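You operate a simulated robot arm through the tools that you are given. There is no shell and no other tool. Be economical: measure what you need, move in short steps, check, and stop when the job is done.

Carry out the task below with a simulated robot arm. There is one attempt and no reset: what you move stays moved.

TASK
Pull the vise drawer open.
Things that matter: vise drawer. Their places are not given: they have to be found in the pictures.

It is judged by the outcome, as a careful person would: the job done as asked, and still so three seconds after it is handed in. It fails if anything else is knocked over, pushed out of place, dropped, spilled or broken.

THE ROBOT
A 6-joint arm with a two-finger parallel gripper, fixed in place. Base frame: the origin is at the foot of the arm, x ahead of it, y to its left, z up. Lengths are in mm, angles in degrees, forces in N, time in s.
With the tool pointing down near the work surface it reaches from about 160 to 600 mm from the base axis. Its first joint turns from -66.0 to 66.0 degrees. Payload 2.7 kg.
Tool frame: the origin (TCP) lies between the finger pads and is the grasp point; the fingertips stand 23 mm ahead of it; z points along the fingers, y is the line along which they close. The gripper opens to 94 mm. The fingers are 38 mm wide and 10 mm thick; the gripper's body (54 by 96 mm) begins 39 mm behind the TCP.
Orientation is told as [roll, pitch, yaw] about the base's x, y, z axes, in that order, counted from this pose: with the fingers straight down and closing along the base's y, the tool's x points along the base's -x, its y along +y and its z along -z.

THE INTERFACE
- The arm moves only by the tool arm_command. Its argument "increments" is a list of rows, each a list of 7 numbers: the finger opening in mm, from 0 to 94, then the shift along the base's x, y, z in mm, then the turn, a rotation vector about the base's x, y, z in degrees. In form: [[jaw, dx, dy, dz, ax, ay, az], ...]. A call has 1 to 8 rows; each row shifts and turns the commanded pose from where the row before left it. A row lasts 0.2 s, in which the tool goes at most 50 mm and 8.6 degrees; a call with a longer step from one row to the next is refused whole, and so is a gripper value outside its range. A pose out of reach is approached as far as the arm can. The call stops where the force on the tool passes 40 N (or 10 N more than at its start, if that is more) or the arm is blocked; 0.2 s more then pass. The fingers move at their own pace (about 45 mm/s each) and stop on an object; they squeeze with about 24 N. The grip force told is the motor's: it shows also when the fingers shut on nothing. Time passes only in rows, and 0.2 s behind the last, so rows that do not move let the fingers close. It gives the time, the measured TCP pose, the force on the tool (base axes), the opening and the grip force at its end, in the units of the frame above (readings bear some noise), and new pictures: "views" is both (left out), scene, wrist or none.
- Cameras (640 x 400 px; columns grow to the right, rows downward): "scene" is fixed at [78.6, -432.4, 1382.7]; the picture's right is [0.72, -0.70, 0.00], its down [-0.54, -0.55, -0.64] and it looks along [0.45, 0.46, -0.77] (base axes); focal length 359 px, centre (320, 200). "wrist" rides on the gripper at [-39, 0, -44] in the tool frame; the picture's right is [0.00, -1.00, 0.00], its down [0.97, 0.00, -0.24] and it looks along [0.24, 0.00, 0.97] (tool axes); focal length 218 px, centre (320, 200).
- locate(camera, pixels): for up to 12 pixels [column, row] of the newest picture of that camera ("zoom" is the newest enlarged one), the place [x, y, z] in the base frame of the surface seen there, good to about 2 mm, but the place of the scene camera against the robot may be out by one fixed shift of up to 18 mm in any direction. No time passes.
- enlarge(camera, box): a new picture of the part [left, top, right, bottom] of that camera's present view, enlarged. No time passes.
- job_done(): hands the job in; it is judged then, once.

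Work in short steps. Measure before you move; look again where a grasp or a placing could have gone wrong, and mend it. You have 60 turns and 120 pictures in all, the two below and enlarged ones among them. Open the gripper and draw the arm clear of the work before you hand the job in, unless the task says otherwise; then end with one line.

The tools are called after "Call:" as a command line: name --pt "numbers of a row" for each row, then --argument value for the rest, lists and objects as JSON in quotes. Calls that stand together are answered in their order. arm_command: Moves the arm, as the interface text tells. Its arguments: {"type":"object","properties":{"increments":{"type":"array","items":{"type":"array","items":{"type":"number"}}},"views":{"type":"string","enum":["both","scene","wrist","none"]}},"required":["increments"]} The other tools are called the same way: locate (camera, pixels) gives the place of the surface under pixels of a picture; enlarge (camera, box) takes an enlarged picture of a part of a camera's view; job_done () hands the job in.

At the start:

```text
clock: 0.0
tool_pos: [363.6, -122.5, 829.9]
tool_rot: [0.0, 0.0, -0.1]
wrist_force: [0.0, -0.4, -0.3]
width: 94.0
finger_force: 0.1
```

scene: 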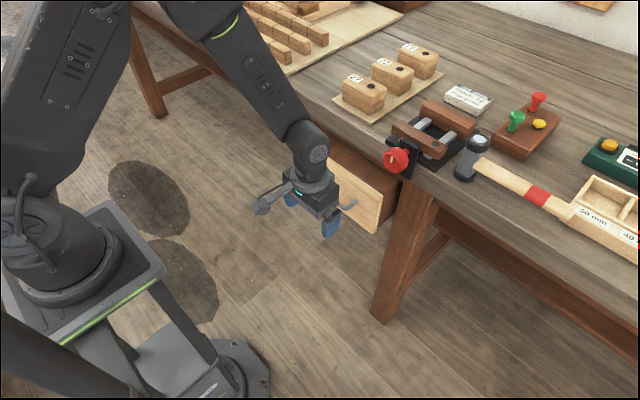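
wrist: 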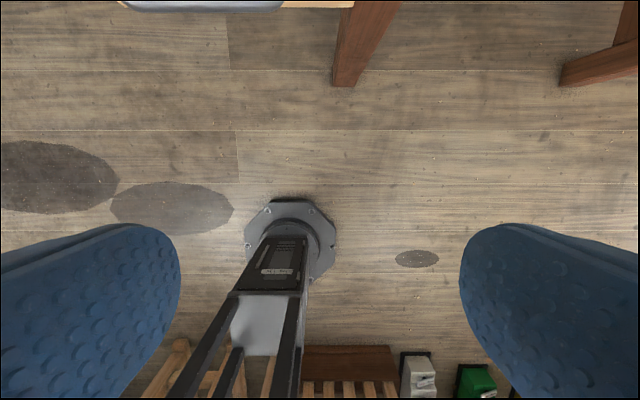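

The picture shows a drawer-like box under the bench at about (360,190), below the vise at (430,140). I enlarge it first.

Call:
enlarge --camera "scene" --box '[240, 80, 480, 250]'

Call:
locate --camera "scene" --pixels '[[350, 190], [376, 228], [380, 190], [395, 160], [430, 140], [420, 175], [340, 165], [440, 200]]'

```text
2.35 times, centred on (360, 165) of scene
```

zoom: 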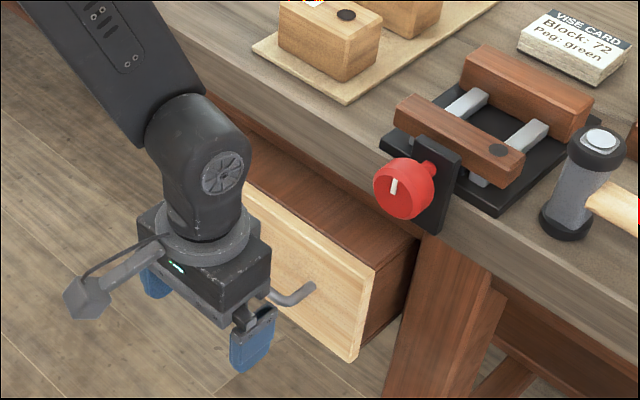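

```text
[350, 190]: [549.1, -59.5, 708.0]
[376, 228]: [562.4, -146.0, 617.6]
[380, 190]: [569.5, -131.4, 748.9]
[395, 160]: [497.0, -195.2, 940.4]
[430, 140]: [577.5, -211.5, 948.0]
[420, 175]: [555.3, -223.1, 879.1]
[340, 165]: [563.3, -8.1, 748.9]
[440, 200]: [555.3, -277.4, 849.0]
```

The gripper hides part of the drawer front; a grey rod at zoom (290,295) may be its handle. I back the arm away to see it.

Call:
arm_command --pt "94 -30 0 30 0 0 0" --pt "94 -30 0 30 0 0 0" --pt "94 -30 0 30 0 0 0" --pt "94 -20 0 30 0 0 0" --pt "94 0 0 30 0 0 0" --views "scene"

Call:
enlarge --camera "scene" --box '[240, 80, 480, 250]'

```text
clock: 1.2
tool_pos: [255.2, -122.3, 980.0]
tool_rot: [0.0, 0.0, 0.0]
wrist_force: [-0.6, -0.8, 0.3]
width: 93.7
finger_force: 0.2
```

scene: 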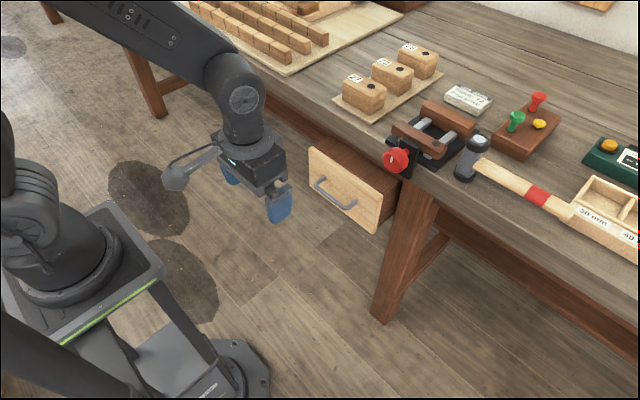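

```text
2.35 times, centred on (360, 165) of scene
```

zoom: 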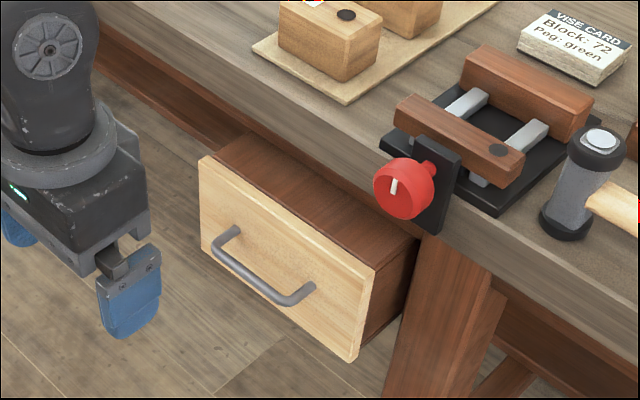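

The drawer has a horizontal bar handle, from zoom (215,250) to (310,290). I measure it and the drawer front.

Call:
locate --camera "zoom" --pixels '[[213, 247], [235, 269], [262, 287], [290, 300], [311, 287], [236, 229], [270, 240], [205, 165], [370, 270], [355, 355], [300, 190], [250, 215]]'

Call:
locate --camera "scene" --pixels '[[396, 158], [300, 125], [330, 130], [420, 190], [255, 90]]'

```text
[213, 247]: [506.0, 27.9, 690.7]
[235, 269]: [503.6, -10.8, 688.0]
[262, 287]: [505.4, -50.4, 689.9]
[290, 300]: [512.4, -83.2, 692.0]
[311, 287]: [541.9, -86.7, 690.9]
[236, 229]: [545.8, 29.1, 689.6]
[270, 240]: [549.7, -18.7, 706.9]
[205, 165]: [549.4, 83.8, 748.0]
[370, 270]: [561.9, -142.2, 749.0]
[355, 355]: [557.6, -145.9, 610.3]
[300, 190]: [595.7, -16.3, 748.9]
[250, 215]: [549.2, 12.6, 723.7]
```

```text
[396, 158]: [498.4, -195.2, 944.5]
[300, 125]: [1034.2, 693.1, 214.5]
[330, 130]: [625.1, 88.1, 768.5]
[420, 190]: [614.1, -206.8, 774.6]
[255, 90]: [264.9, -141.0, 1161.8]
```

The handle bar lies at about x 508, y from -84 to 28, z 688, with the drawer front at x 549. I will grasp it with the tool nearly horizontal, fingers closing vertically. First I yaw by 90° while moving to y -28.

Call:
arm_command --pt "94 10 12 -10 0 0 8.2" --pt "94 10 12 -10 0 0 8.2" --pt "94 10 12 -10 0 0 8.2" --pt "94 10 12 -10 0 0 8.2" --pt "94 10 12 -10 0 0 8.2" --pt "94 10 12 -10 0 0 8.2" --pt "94 10 12 -10 0 0 8.2" --pt "94 10 10 -10 0 0 8.2" --views "none"

Call:
arm_command --pt "94 5 0 -20 0 0 8.2" --pt "94 5 0 -20 0 0 8.2" --pt "94 5 0 -20 0 0 8.0" --pt "94 0 0 -20 0 -8 0" --pt "94 0 0 -20 0 -8 0" --pt "94 0 0 -20 0 -8 0" --pt "94 0 0 -20 0 -8 0" --pt "94 0 0 -20 0 -8 0" --views "both"

```text
clock: 3.0
tool_pos: [334.7, -30.3, 900.6]
tool_rot: [0.0, 0.0, 65.8]
wrist_force: [-0.2, 0.7, 0.8]
width: 94.0
finger_force: 0.0
```

```text
clock: 4.8
tool_pos: [345.8, -30.3, 740.1]
tool_rot: [-40.0, 0.0, 90.0]
wrist_force: [-0.5, 0.5, -0.9]
width: 94.1
finger_force: 0.0
```

scene: 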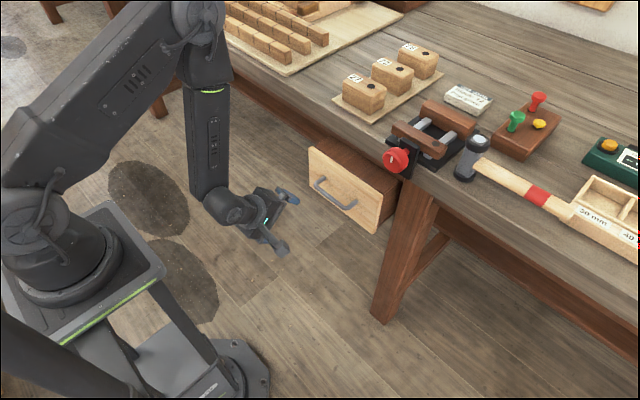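
wrist: 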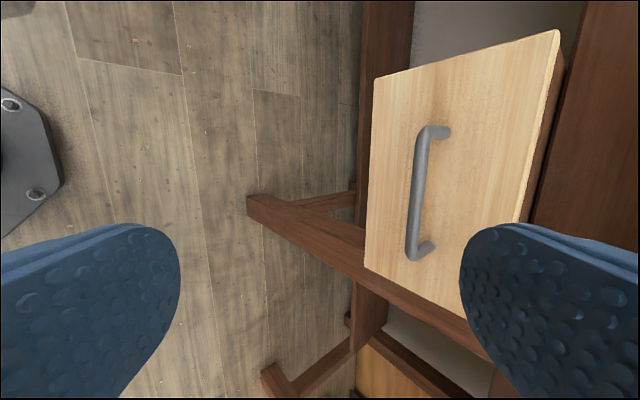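

The arm follows well. The wrist camera sees the handle from (432,130) to (415,255), so I measure it there.

Call:
locate --camera "wrist" --pixels '[[424, 140], [419, 170], [415, 200], [412, 245], [445, 132], [428, 247], [400, 150], [460, 190], [555, 40], [375, 90], [370, 260]]'

Call:
arm_command --pt "94 0 0 -10 0 -8 0" --pt "94 0 0 -10 0 -8 0" --pt "94 0 0 -10 0 -8 0" --pt "94 0 0 -10 0 -8 0" --views "wrist"

```text
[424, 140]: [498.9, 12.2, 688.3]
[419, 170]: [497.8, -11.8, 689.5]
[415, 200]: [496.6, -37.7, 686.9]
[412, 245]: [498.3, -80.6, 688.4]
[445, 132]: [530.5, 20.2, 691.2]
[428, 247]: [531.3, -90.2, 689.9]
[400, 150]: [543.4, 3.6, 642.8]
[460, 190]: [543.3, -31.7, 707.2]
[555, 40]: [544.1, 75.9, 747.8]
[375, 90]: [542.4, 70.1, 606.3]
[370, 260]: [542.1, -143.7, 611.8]
```

```text
clock: 5.8
tool_pos: [346.5, -29.5, 699.9]
tool_rot: [-72.1, -0.1, 89.9]
wrist_force: [0.1, 0.7, -0.3]
width: 93.9
finger_force: 0.0
```

wrist: 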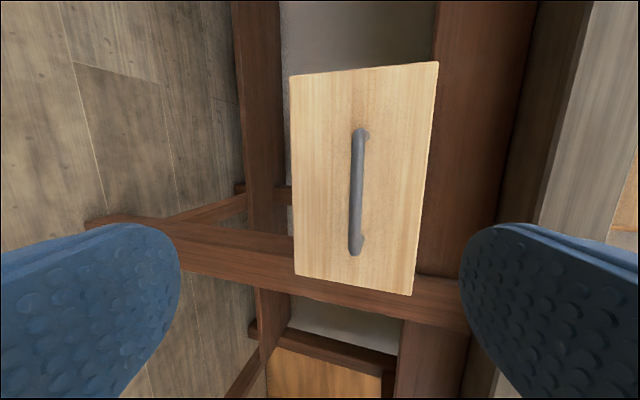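

The wrist camera puts the bar at x 503, y -34, z 687 and the front at x 543. I turn 8° more, narrow the jaw to 50 and approach to x 455 to check.

Call:
arm_command --pt "50 20 -2 0 0 -8 0" --pt "50 30 -2 -4 0 0 0" --pt "50 30 0 -4 0 0 0" --pt "50 28 0 -4 0 0 0" --views "both"

```text
clock: 6.8
tool_pos: [453.9, -32.9, 687.4]
tool_rot: [-79.9, 0.0, 90.0]
wrist_force: [-0.4, 0.6, -0.5]
width: 50.0
finger_force: 0.1
```

scene: 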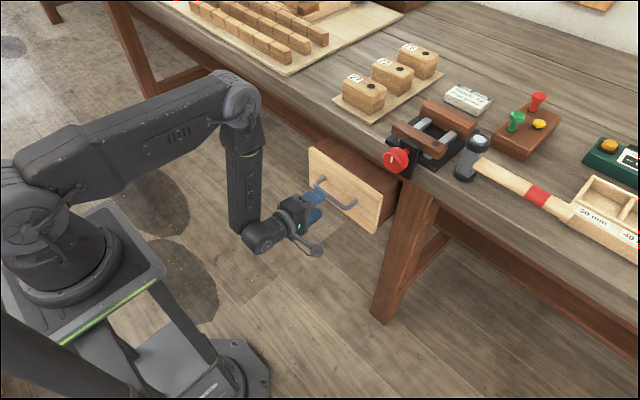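
wrist: 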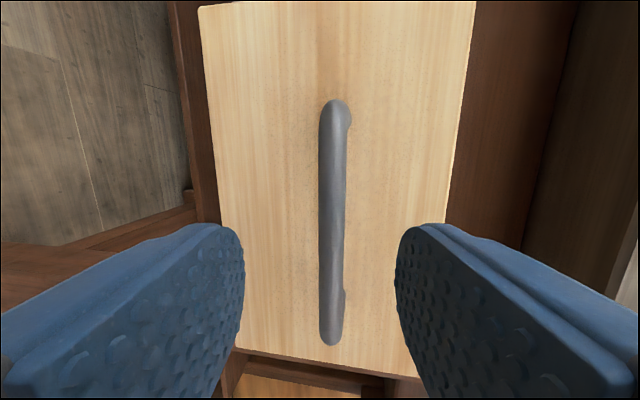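

The handle is centred between the fingers. The elbow at (240,100) looks near the bench edge, so I check the gap.

Call:
locate --camera "scene" --pixels '[[240, 80], [258, 105], [235, 135], [240, 200], [290, 115], [320, 132], [258, 135], [285, 80], [340, 105]]'

```text
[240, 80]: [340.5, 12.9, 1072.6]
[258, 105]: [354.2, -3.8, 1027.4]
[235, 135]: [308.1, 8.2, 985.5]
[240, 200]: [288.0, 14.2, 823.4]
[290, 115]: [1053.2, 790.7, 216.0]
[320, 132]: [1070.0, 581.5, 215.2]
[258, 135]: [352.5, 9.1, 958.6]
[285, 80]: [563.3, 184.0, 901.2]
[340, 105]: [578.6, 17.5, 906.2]
```

The elbow is at x 350 and the bench edge at x 550, so there is plenty of room. I advance to the bar and close.

Call:
arm_command --pt "50 24 -1 0 0 0 0" --pt "50 23 0 0 0 0 0" --pt "0 0 0 0 0 0 0" --pt "0 0 0 0 0 0 0" --pt "0 0 0 0 0 0 0" --pt "0 0 0 0 0 0 0" --views "both"

```text
clock: 8.2
tool_pos: [500.0, -33.7, 686.1]
tool_rot: [-79.3, 0.1, 90.1]
wrist_force: [-0.9, 0.7, -28.8]
width: 11.8
finger_force: 45.4
```

scene: 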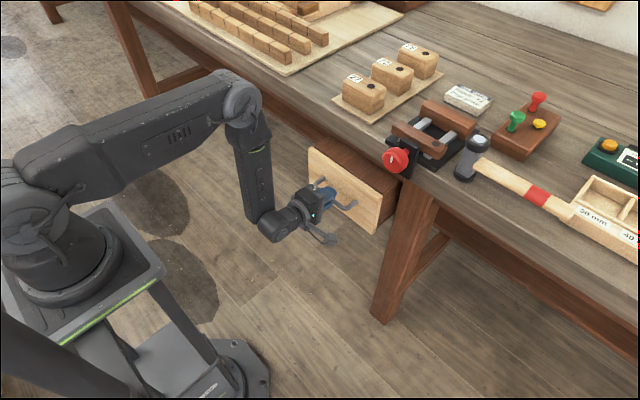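
wrist: 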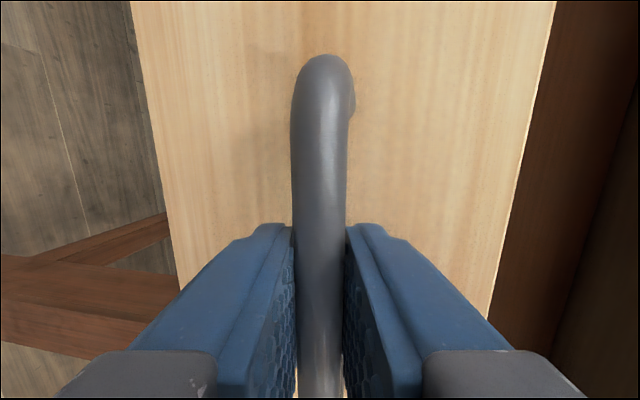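

The bar is gripped (width 11.8), with a 29 N downward force on the tool. I lower 1.5 mm to relieve it and begin a slow pull.

Call:
arm_command --pt "0 0 0 -1.5 0 0 0" --pt "0 -5 0 0 0 0 0" --pt "0 -10 0 0 0 0 0" --pt "0 -10 0 0 0 0 0" --views "scene"

```text
clock: 9.2
tool_pos: [477.1, -32.8, 685.7]
tool_rot: [-79.7, 0.0, 90.1]
wrist_force: [0.8, 10.2, -26.5]
width: 11.4
finger_force: 44.7
```

scene: 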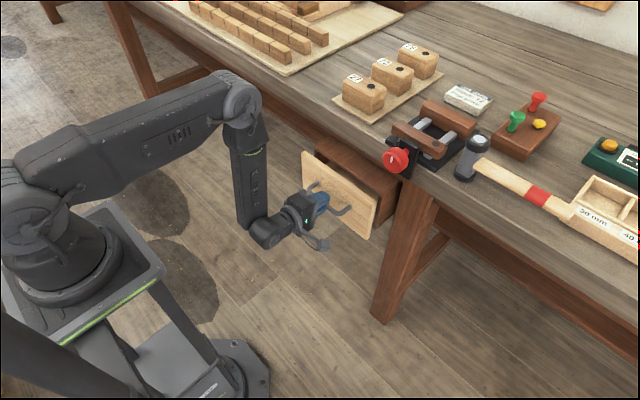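

The drawer slides out. I ease z and y slightly and keep pulling.

Call:
arm_command --pt "0 -10 0.5 -1 0 0 0" --pt "0 -15 0.5 -1 0 0 0" --pt "0 -15 0 0 0 0 0" --pt "0 -15 0 0 0 0 0" --pt "0 -15 0 0 0 0 0" --views "scene"

```text
clock: 10.4
tool_pos: [408.6, -32.3, 684.8]
tool_rot: [-80.0, 0.0, 90.1]
wrist_force: [0.6, 4.8, -13.6]
width: 11.7
finger_force: 45.2
```

scene: 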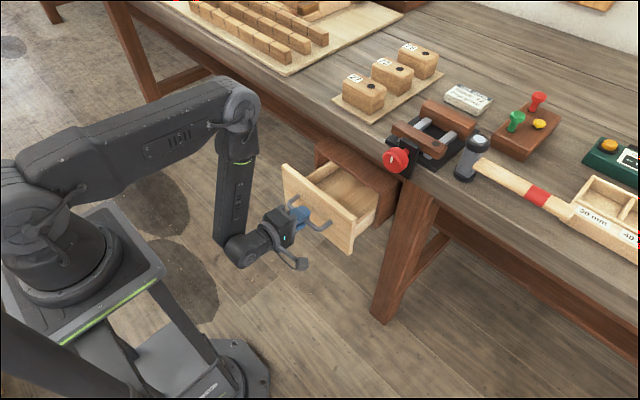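

The drawer is out about 93 mm and still free (forces 5 to 14 N). I pull further until it meets its stop.

Call:
arm_command --pt "0 -15 0.5 -1 0 0 0" --pt "0 -15 0 0 0 0 0" --pt "0 -15 0 0 0 0 0" --pt "0 -12 0 0 0 0 0" --pt "0 -10 0 0 0 0 0" --views "scene"

```text
clock: 11.6
tool_pos: [341.6, -33.1, 685.1]
tool_rot: [-80.1, 0.0, 89.9]
wrist_force: [0.0, 2.3, 10.8]
width: 11.9
finger_force: 45.4
```

scene: 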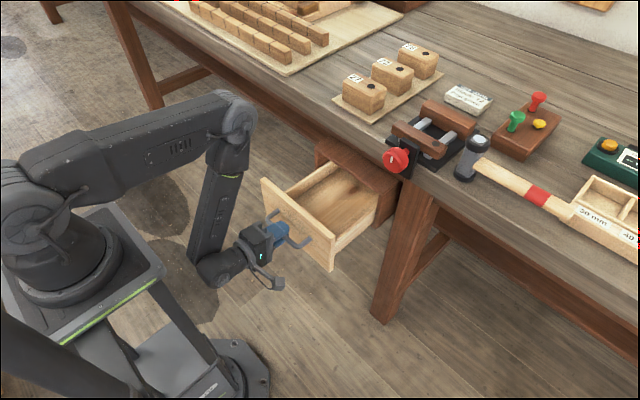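

It is out about 160 mm with the sides still inside the housing. I go on in small steps, watching for the end stop.

Call:
arm_command --pt "0 -8 0 0.5 0 0 0" --pt "0 -8 0 0 0 0 0" --pt "0 -8 0 0 0 0 0" --pt "0 -8 0 0 0 0 0" --views "scene"

Call:
enlarge --camera "scene" --box '[200, 110, 440, 280]'

```text
clock: 12.6
tool_pos: [320.6, -32.9, 685.5]
tool_rot: [-80.4, 0.2, 89.3]
wrist_force: [-1.2, -4.4, 0.2]
width: 11.7
finger_force: 45.4
stopped in row 4: the force on the tool passed its limit (the readings are from after the stop); the commanded pose is now the measured one
out of reach, approached as far as the arm can: row 3, 4
```

scene: 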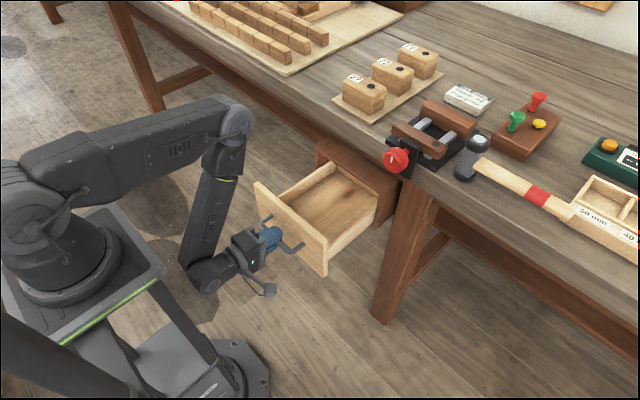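

```text
2.35 times, centred on (320, 195) of scene
```

zoom: 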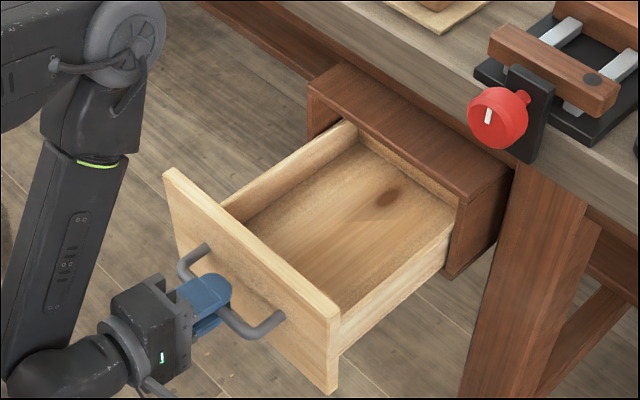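

The drawer is about 180 mm out, its back wall nearly at the housing mouth, and the arm is at its reach limit in -x. I release wide, then slide sideways toward -y in front of the drawer, since the open jaw clears the handle legs.

Call:
arm_command --pt "80 0 0 0 0 0 0" --pt "80 0 0 0 0 0 0" --pt "80 0 0 0 0 0 0" --pt "80 0 0 0 0 0 0" --pt "80 0 0 0 0 0 0" --views "both"

```text
clock: 13.8
tool_pos: [321.0, -33.1, 686.1]
tool_rot: [-80.3, 0.2, 89.4]
wrist_force: [-0.6, 0.2, -0.6]
width: 79.9
finger_force: 0.0
```

scene: 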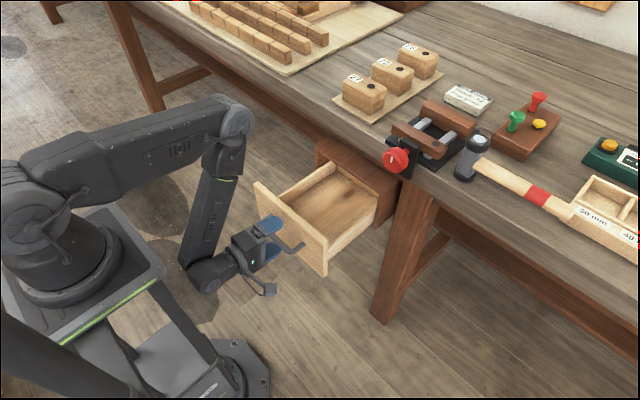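
wrist: 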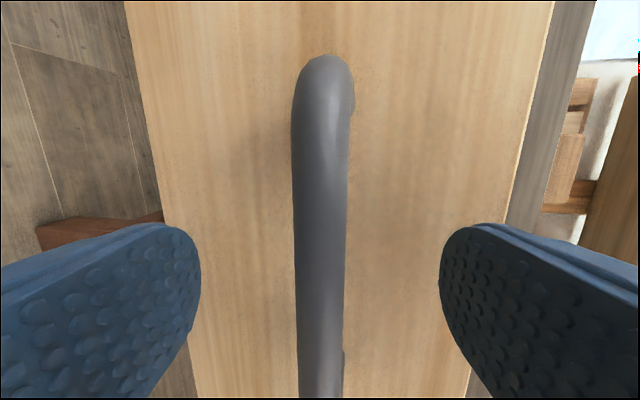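

The jaw is free of the bar. I slide toward -y.

Call:
arm_command --pt "80 0 -20 0 0 0 0" --pt "80 0 -20 0 0 0 0" --pt "80 0 -20 0 0 0 0" --pt "80 0 -20 0 0 0 0" --pt "80 -4 -20 0 0 0 0" --pt "80 -10 -20 0 0 0 0" --pt "80 -10 -20 0 0 0 0" --views "both"

```text
clock: 15.4
tool_pos: [299.8, -172.8, 684.5]
tool_rot: [-80.2, 0.2, 89.4]
wrist_force: [0.3, -0.6, 0.2]
width: 79.9
finger_force: 0.1
out of reach, approached as far as the arm can: row 1
```

scene: 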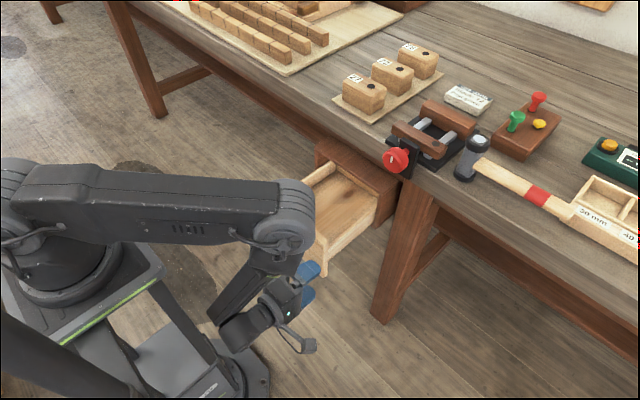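
wrist: 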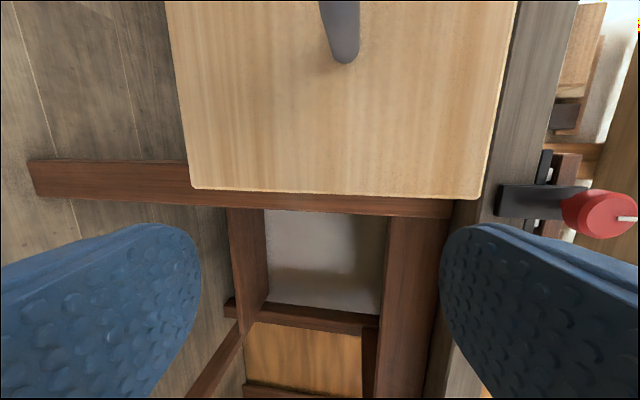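

The tool is past the drawer's corner and clear. I move it a little further away and check the drawer.

Call:
arm_command --pt "80 -10 -25 0 0 0 0" --pt "80 -10 -25 0 0 0 0" --pt "80 0 -25 0 0 0 0" --pt "80 0 -25 0 0 0 0" --views "scene"

Call:
enlarge --camera "scene" --box '[200, 110, 440, 280]'

Call:
locate --camera "scene" --pixels '[[325, 272], [328, 250], [322, 265]]'

```text
clock: 16.4
tool_pos: [281.3, -272.5, 686.0]
tool_rot: [-80.3, 0.2, 89.3]
wrist_force: [-0.3, 0.1, 1.0]
width: 79.7
finger_force: 0.1
```

scene: 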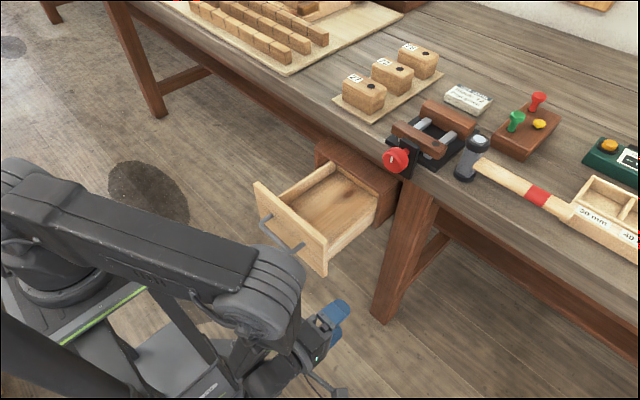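

```text
2.35 times, centred on (320, 195) of scene
```

zoom: 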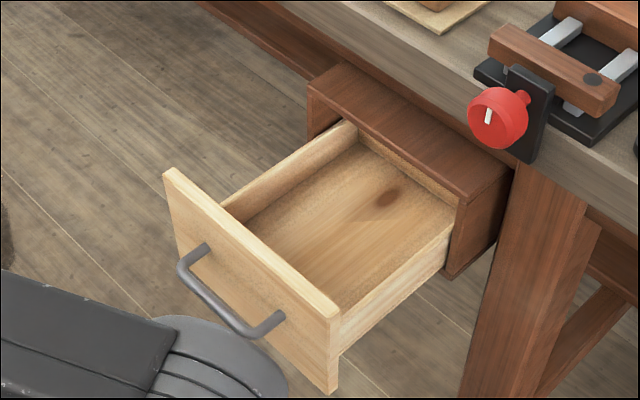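

```text
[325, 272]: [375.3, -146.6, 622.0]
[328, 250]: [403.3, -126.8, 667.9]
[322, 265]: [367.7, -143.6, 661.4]
```

The drawer stands open about 180 mm, nothing else has moved, and the gripper is open and clear. I hand the job in.

Call:
job_done

```text
The job is handed in.
```

The vise drawer is pulled open about 180 mm, which looks close to fully out; the arm ran out of reach there, so I couldn't confirm its end stop. The gripper is open and clear, and I saw nothing else moved.
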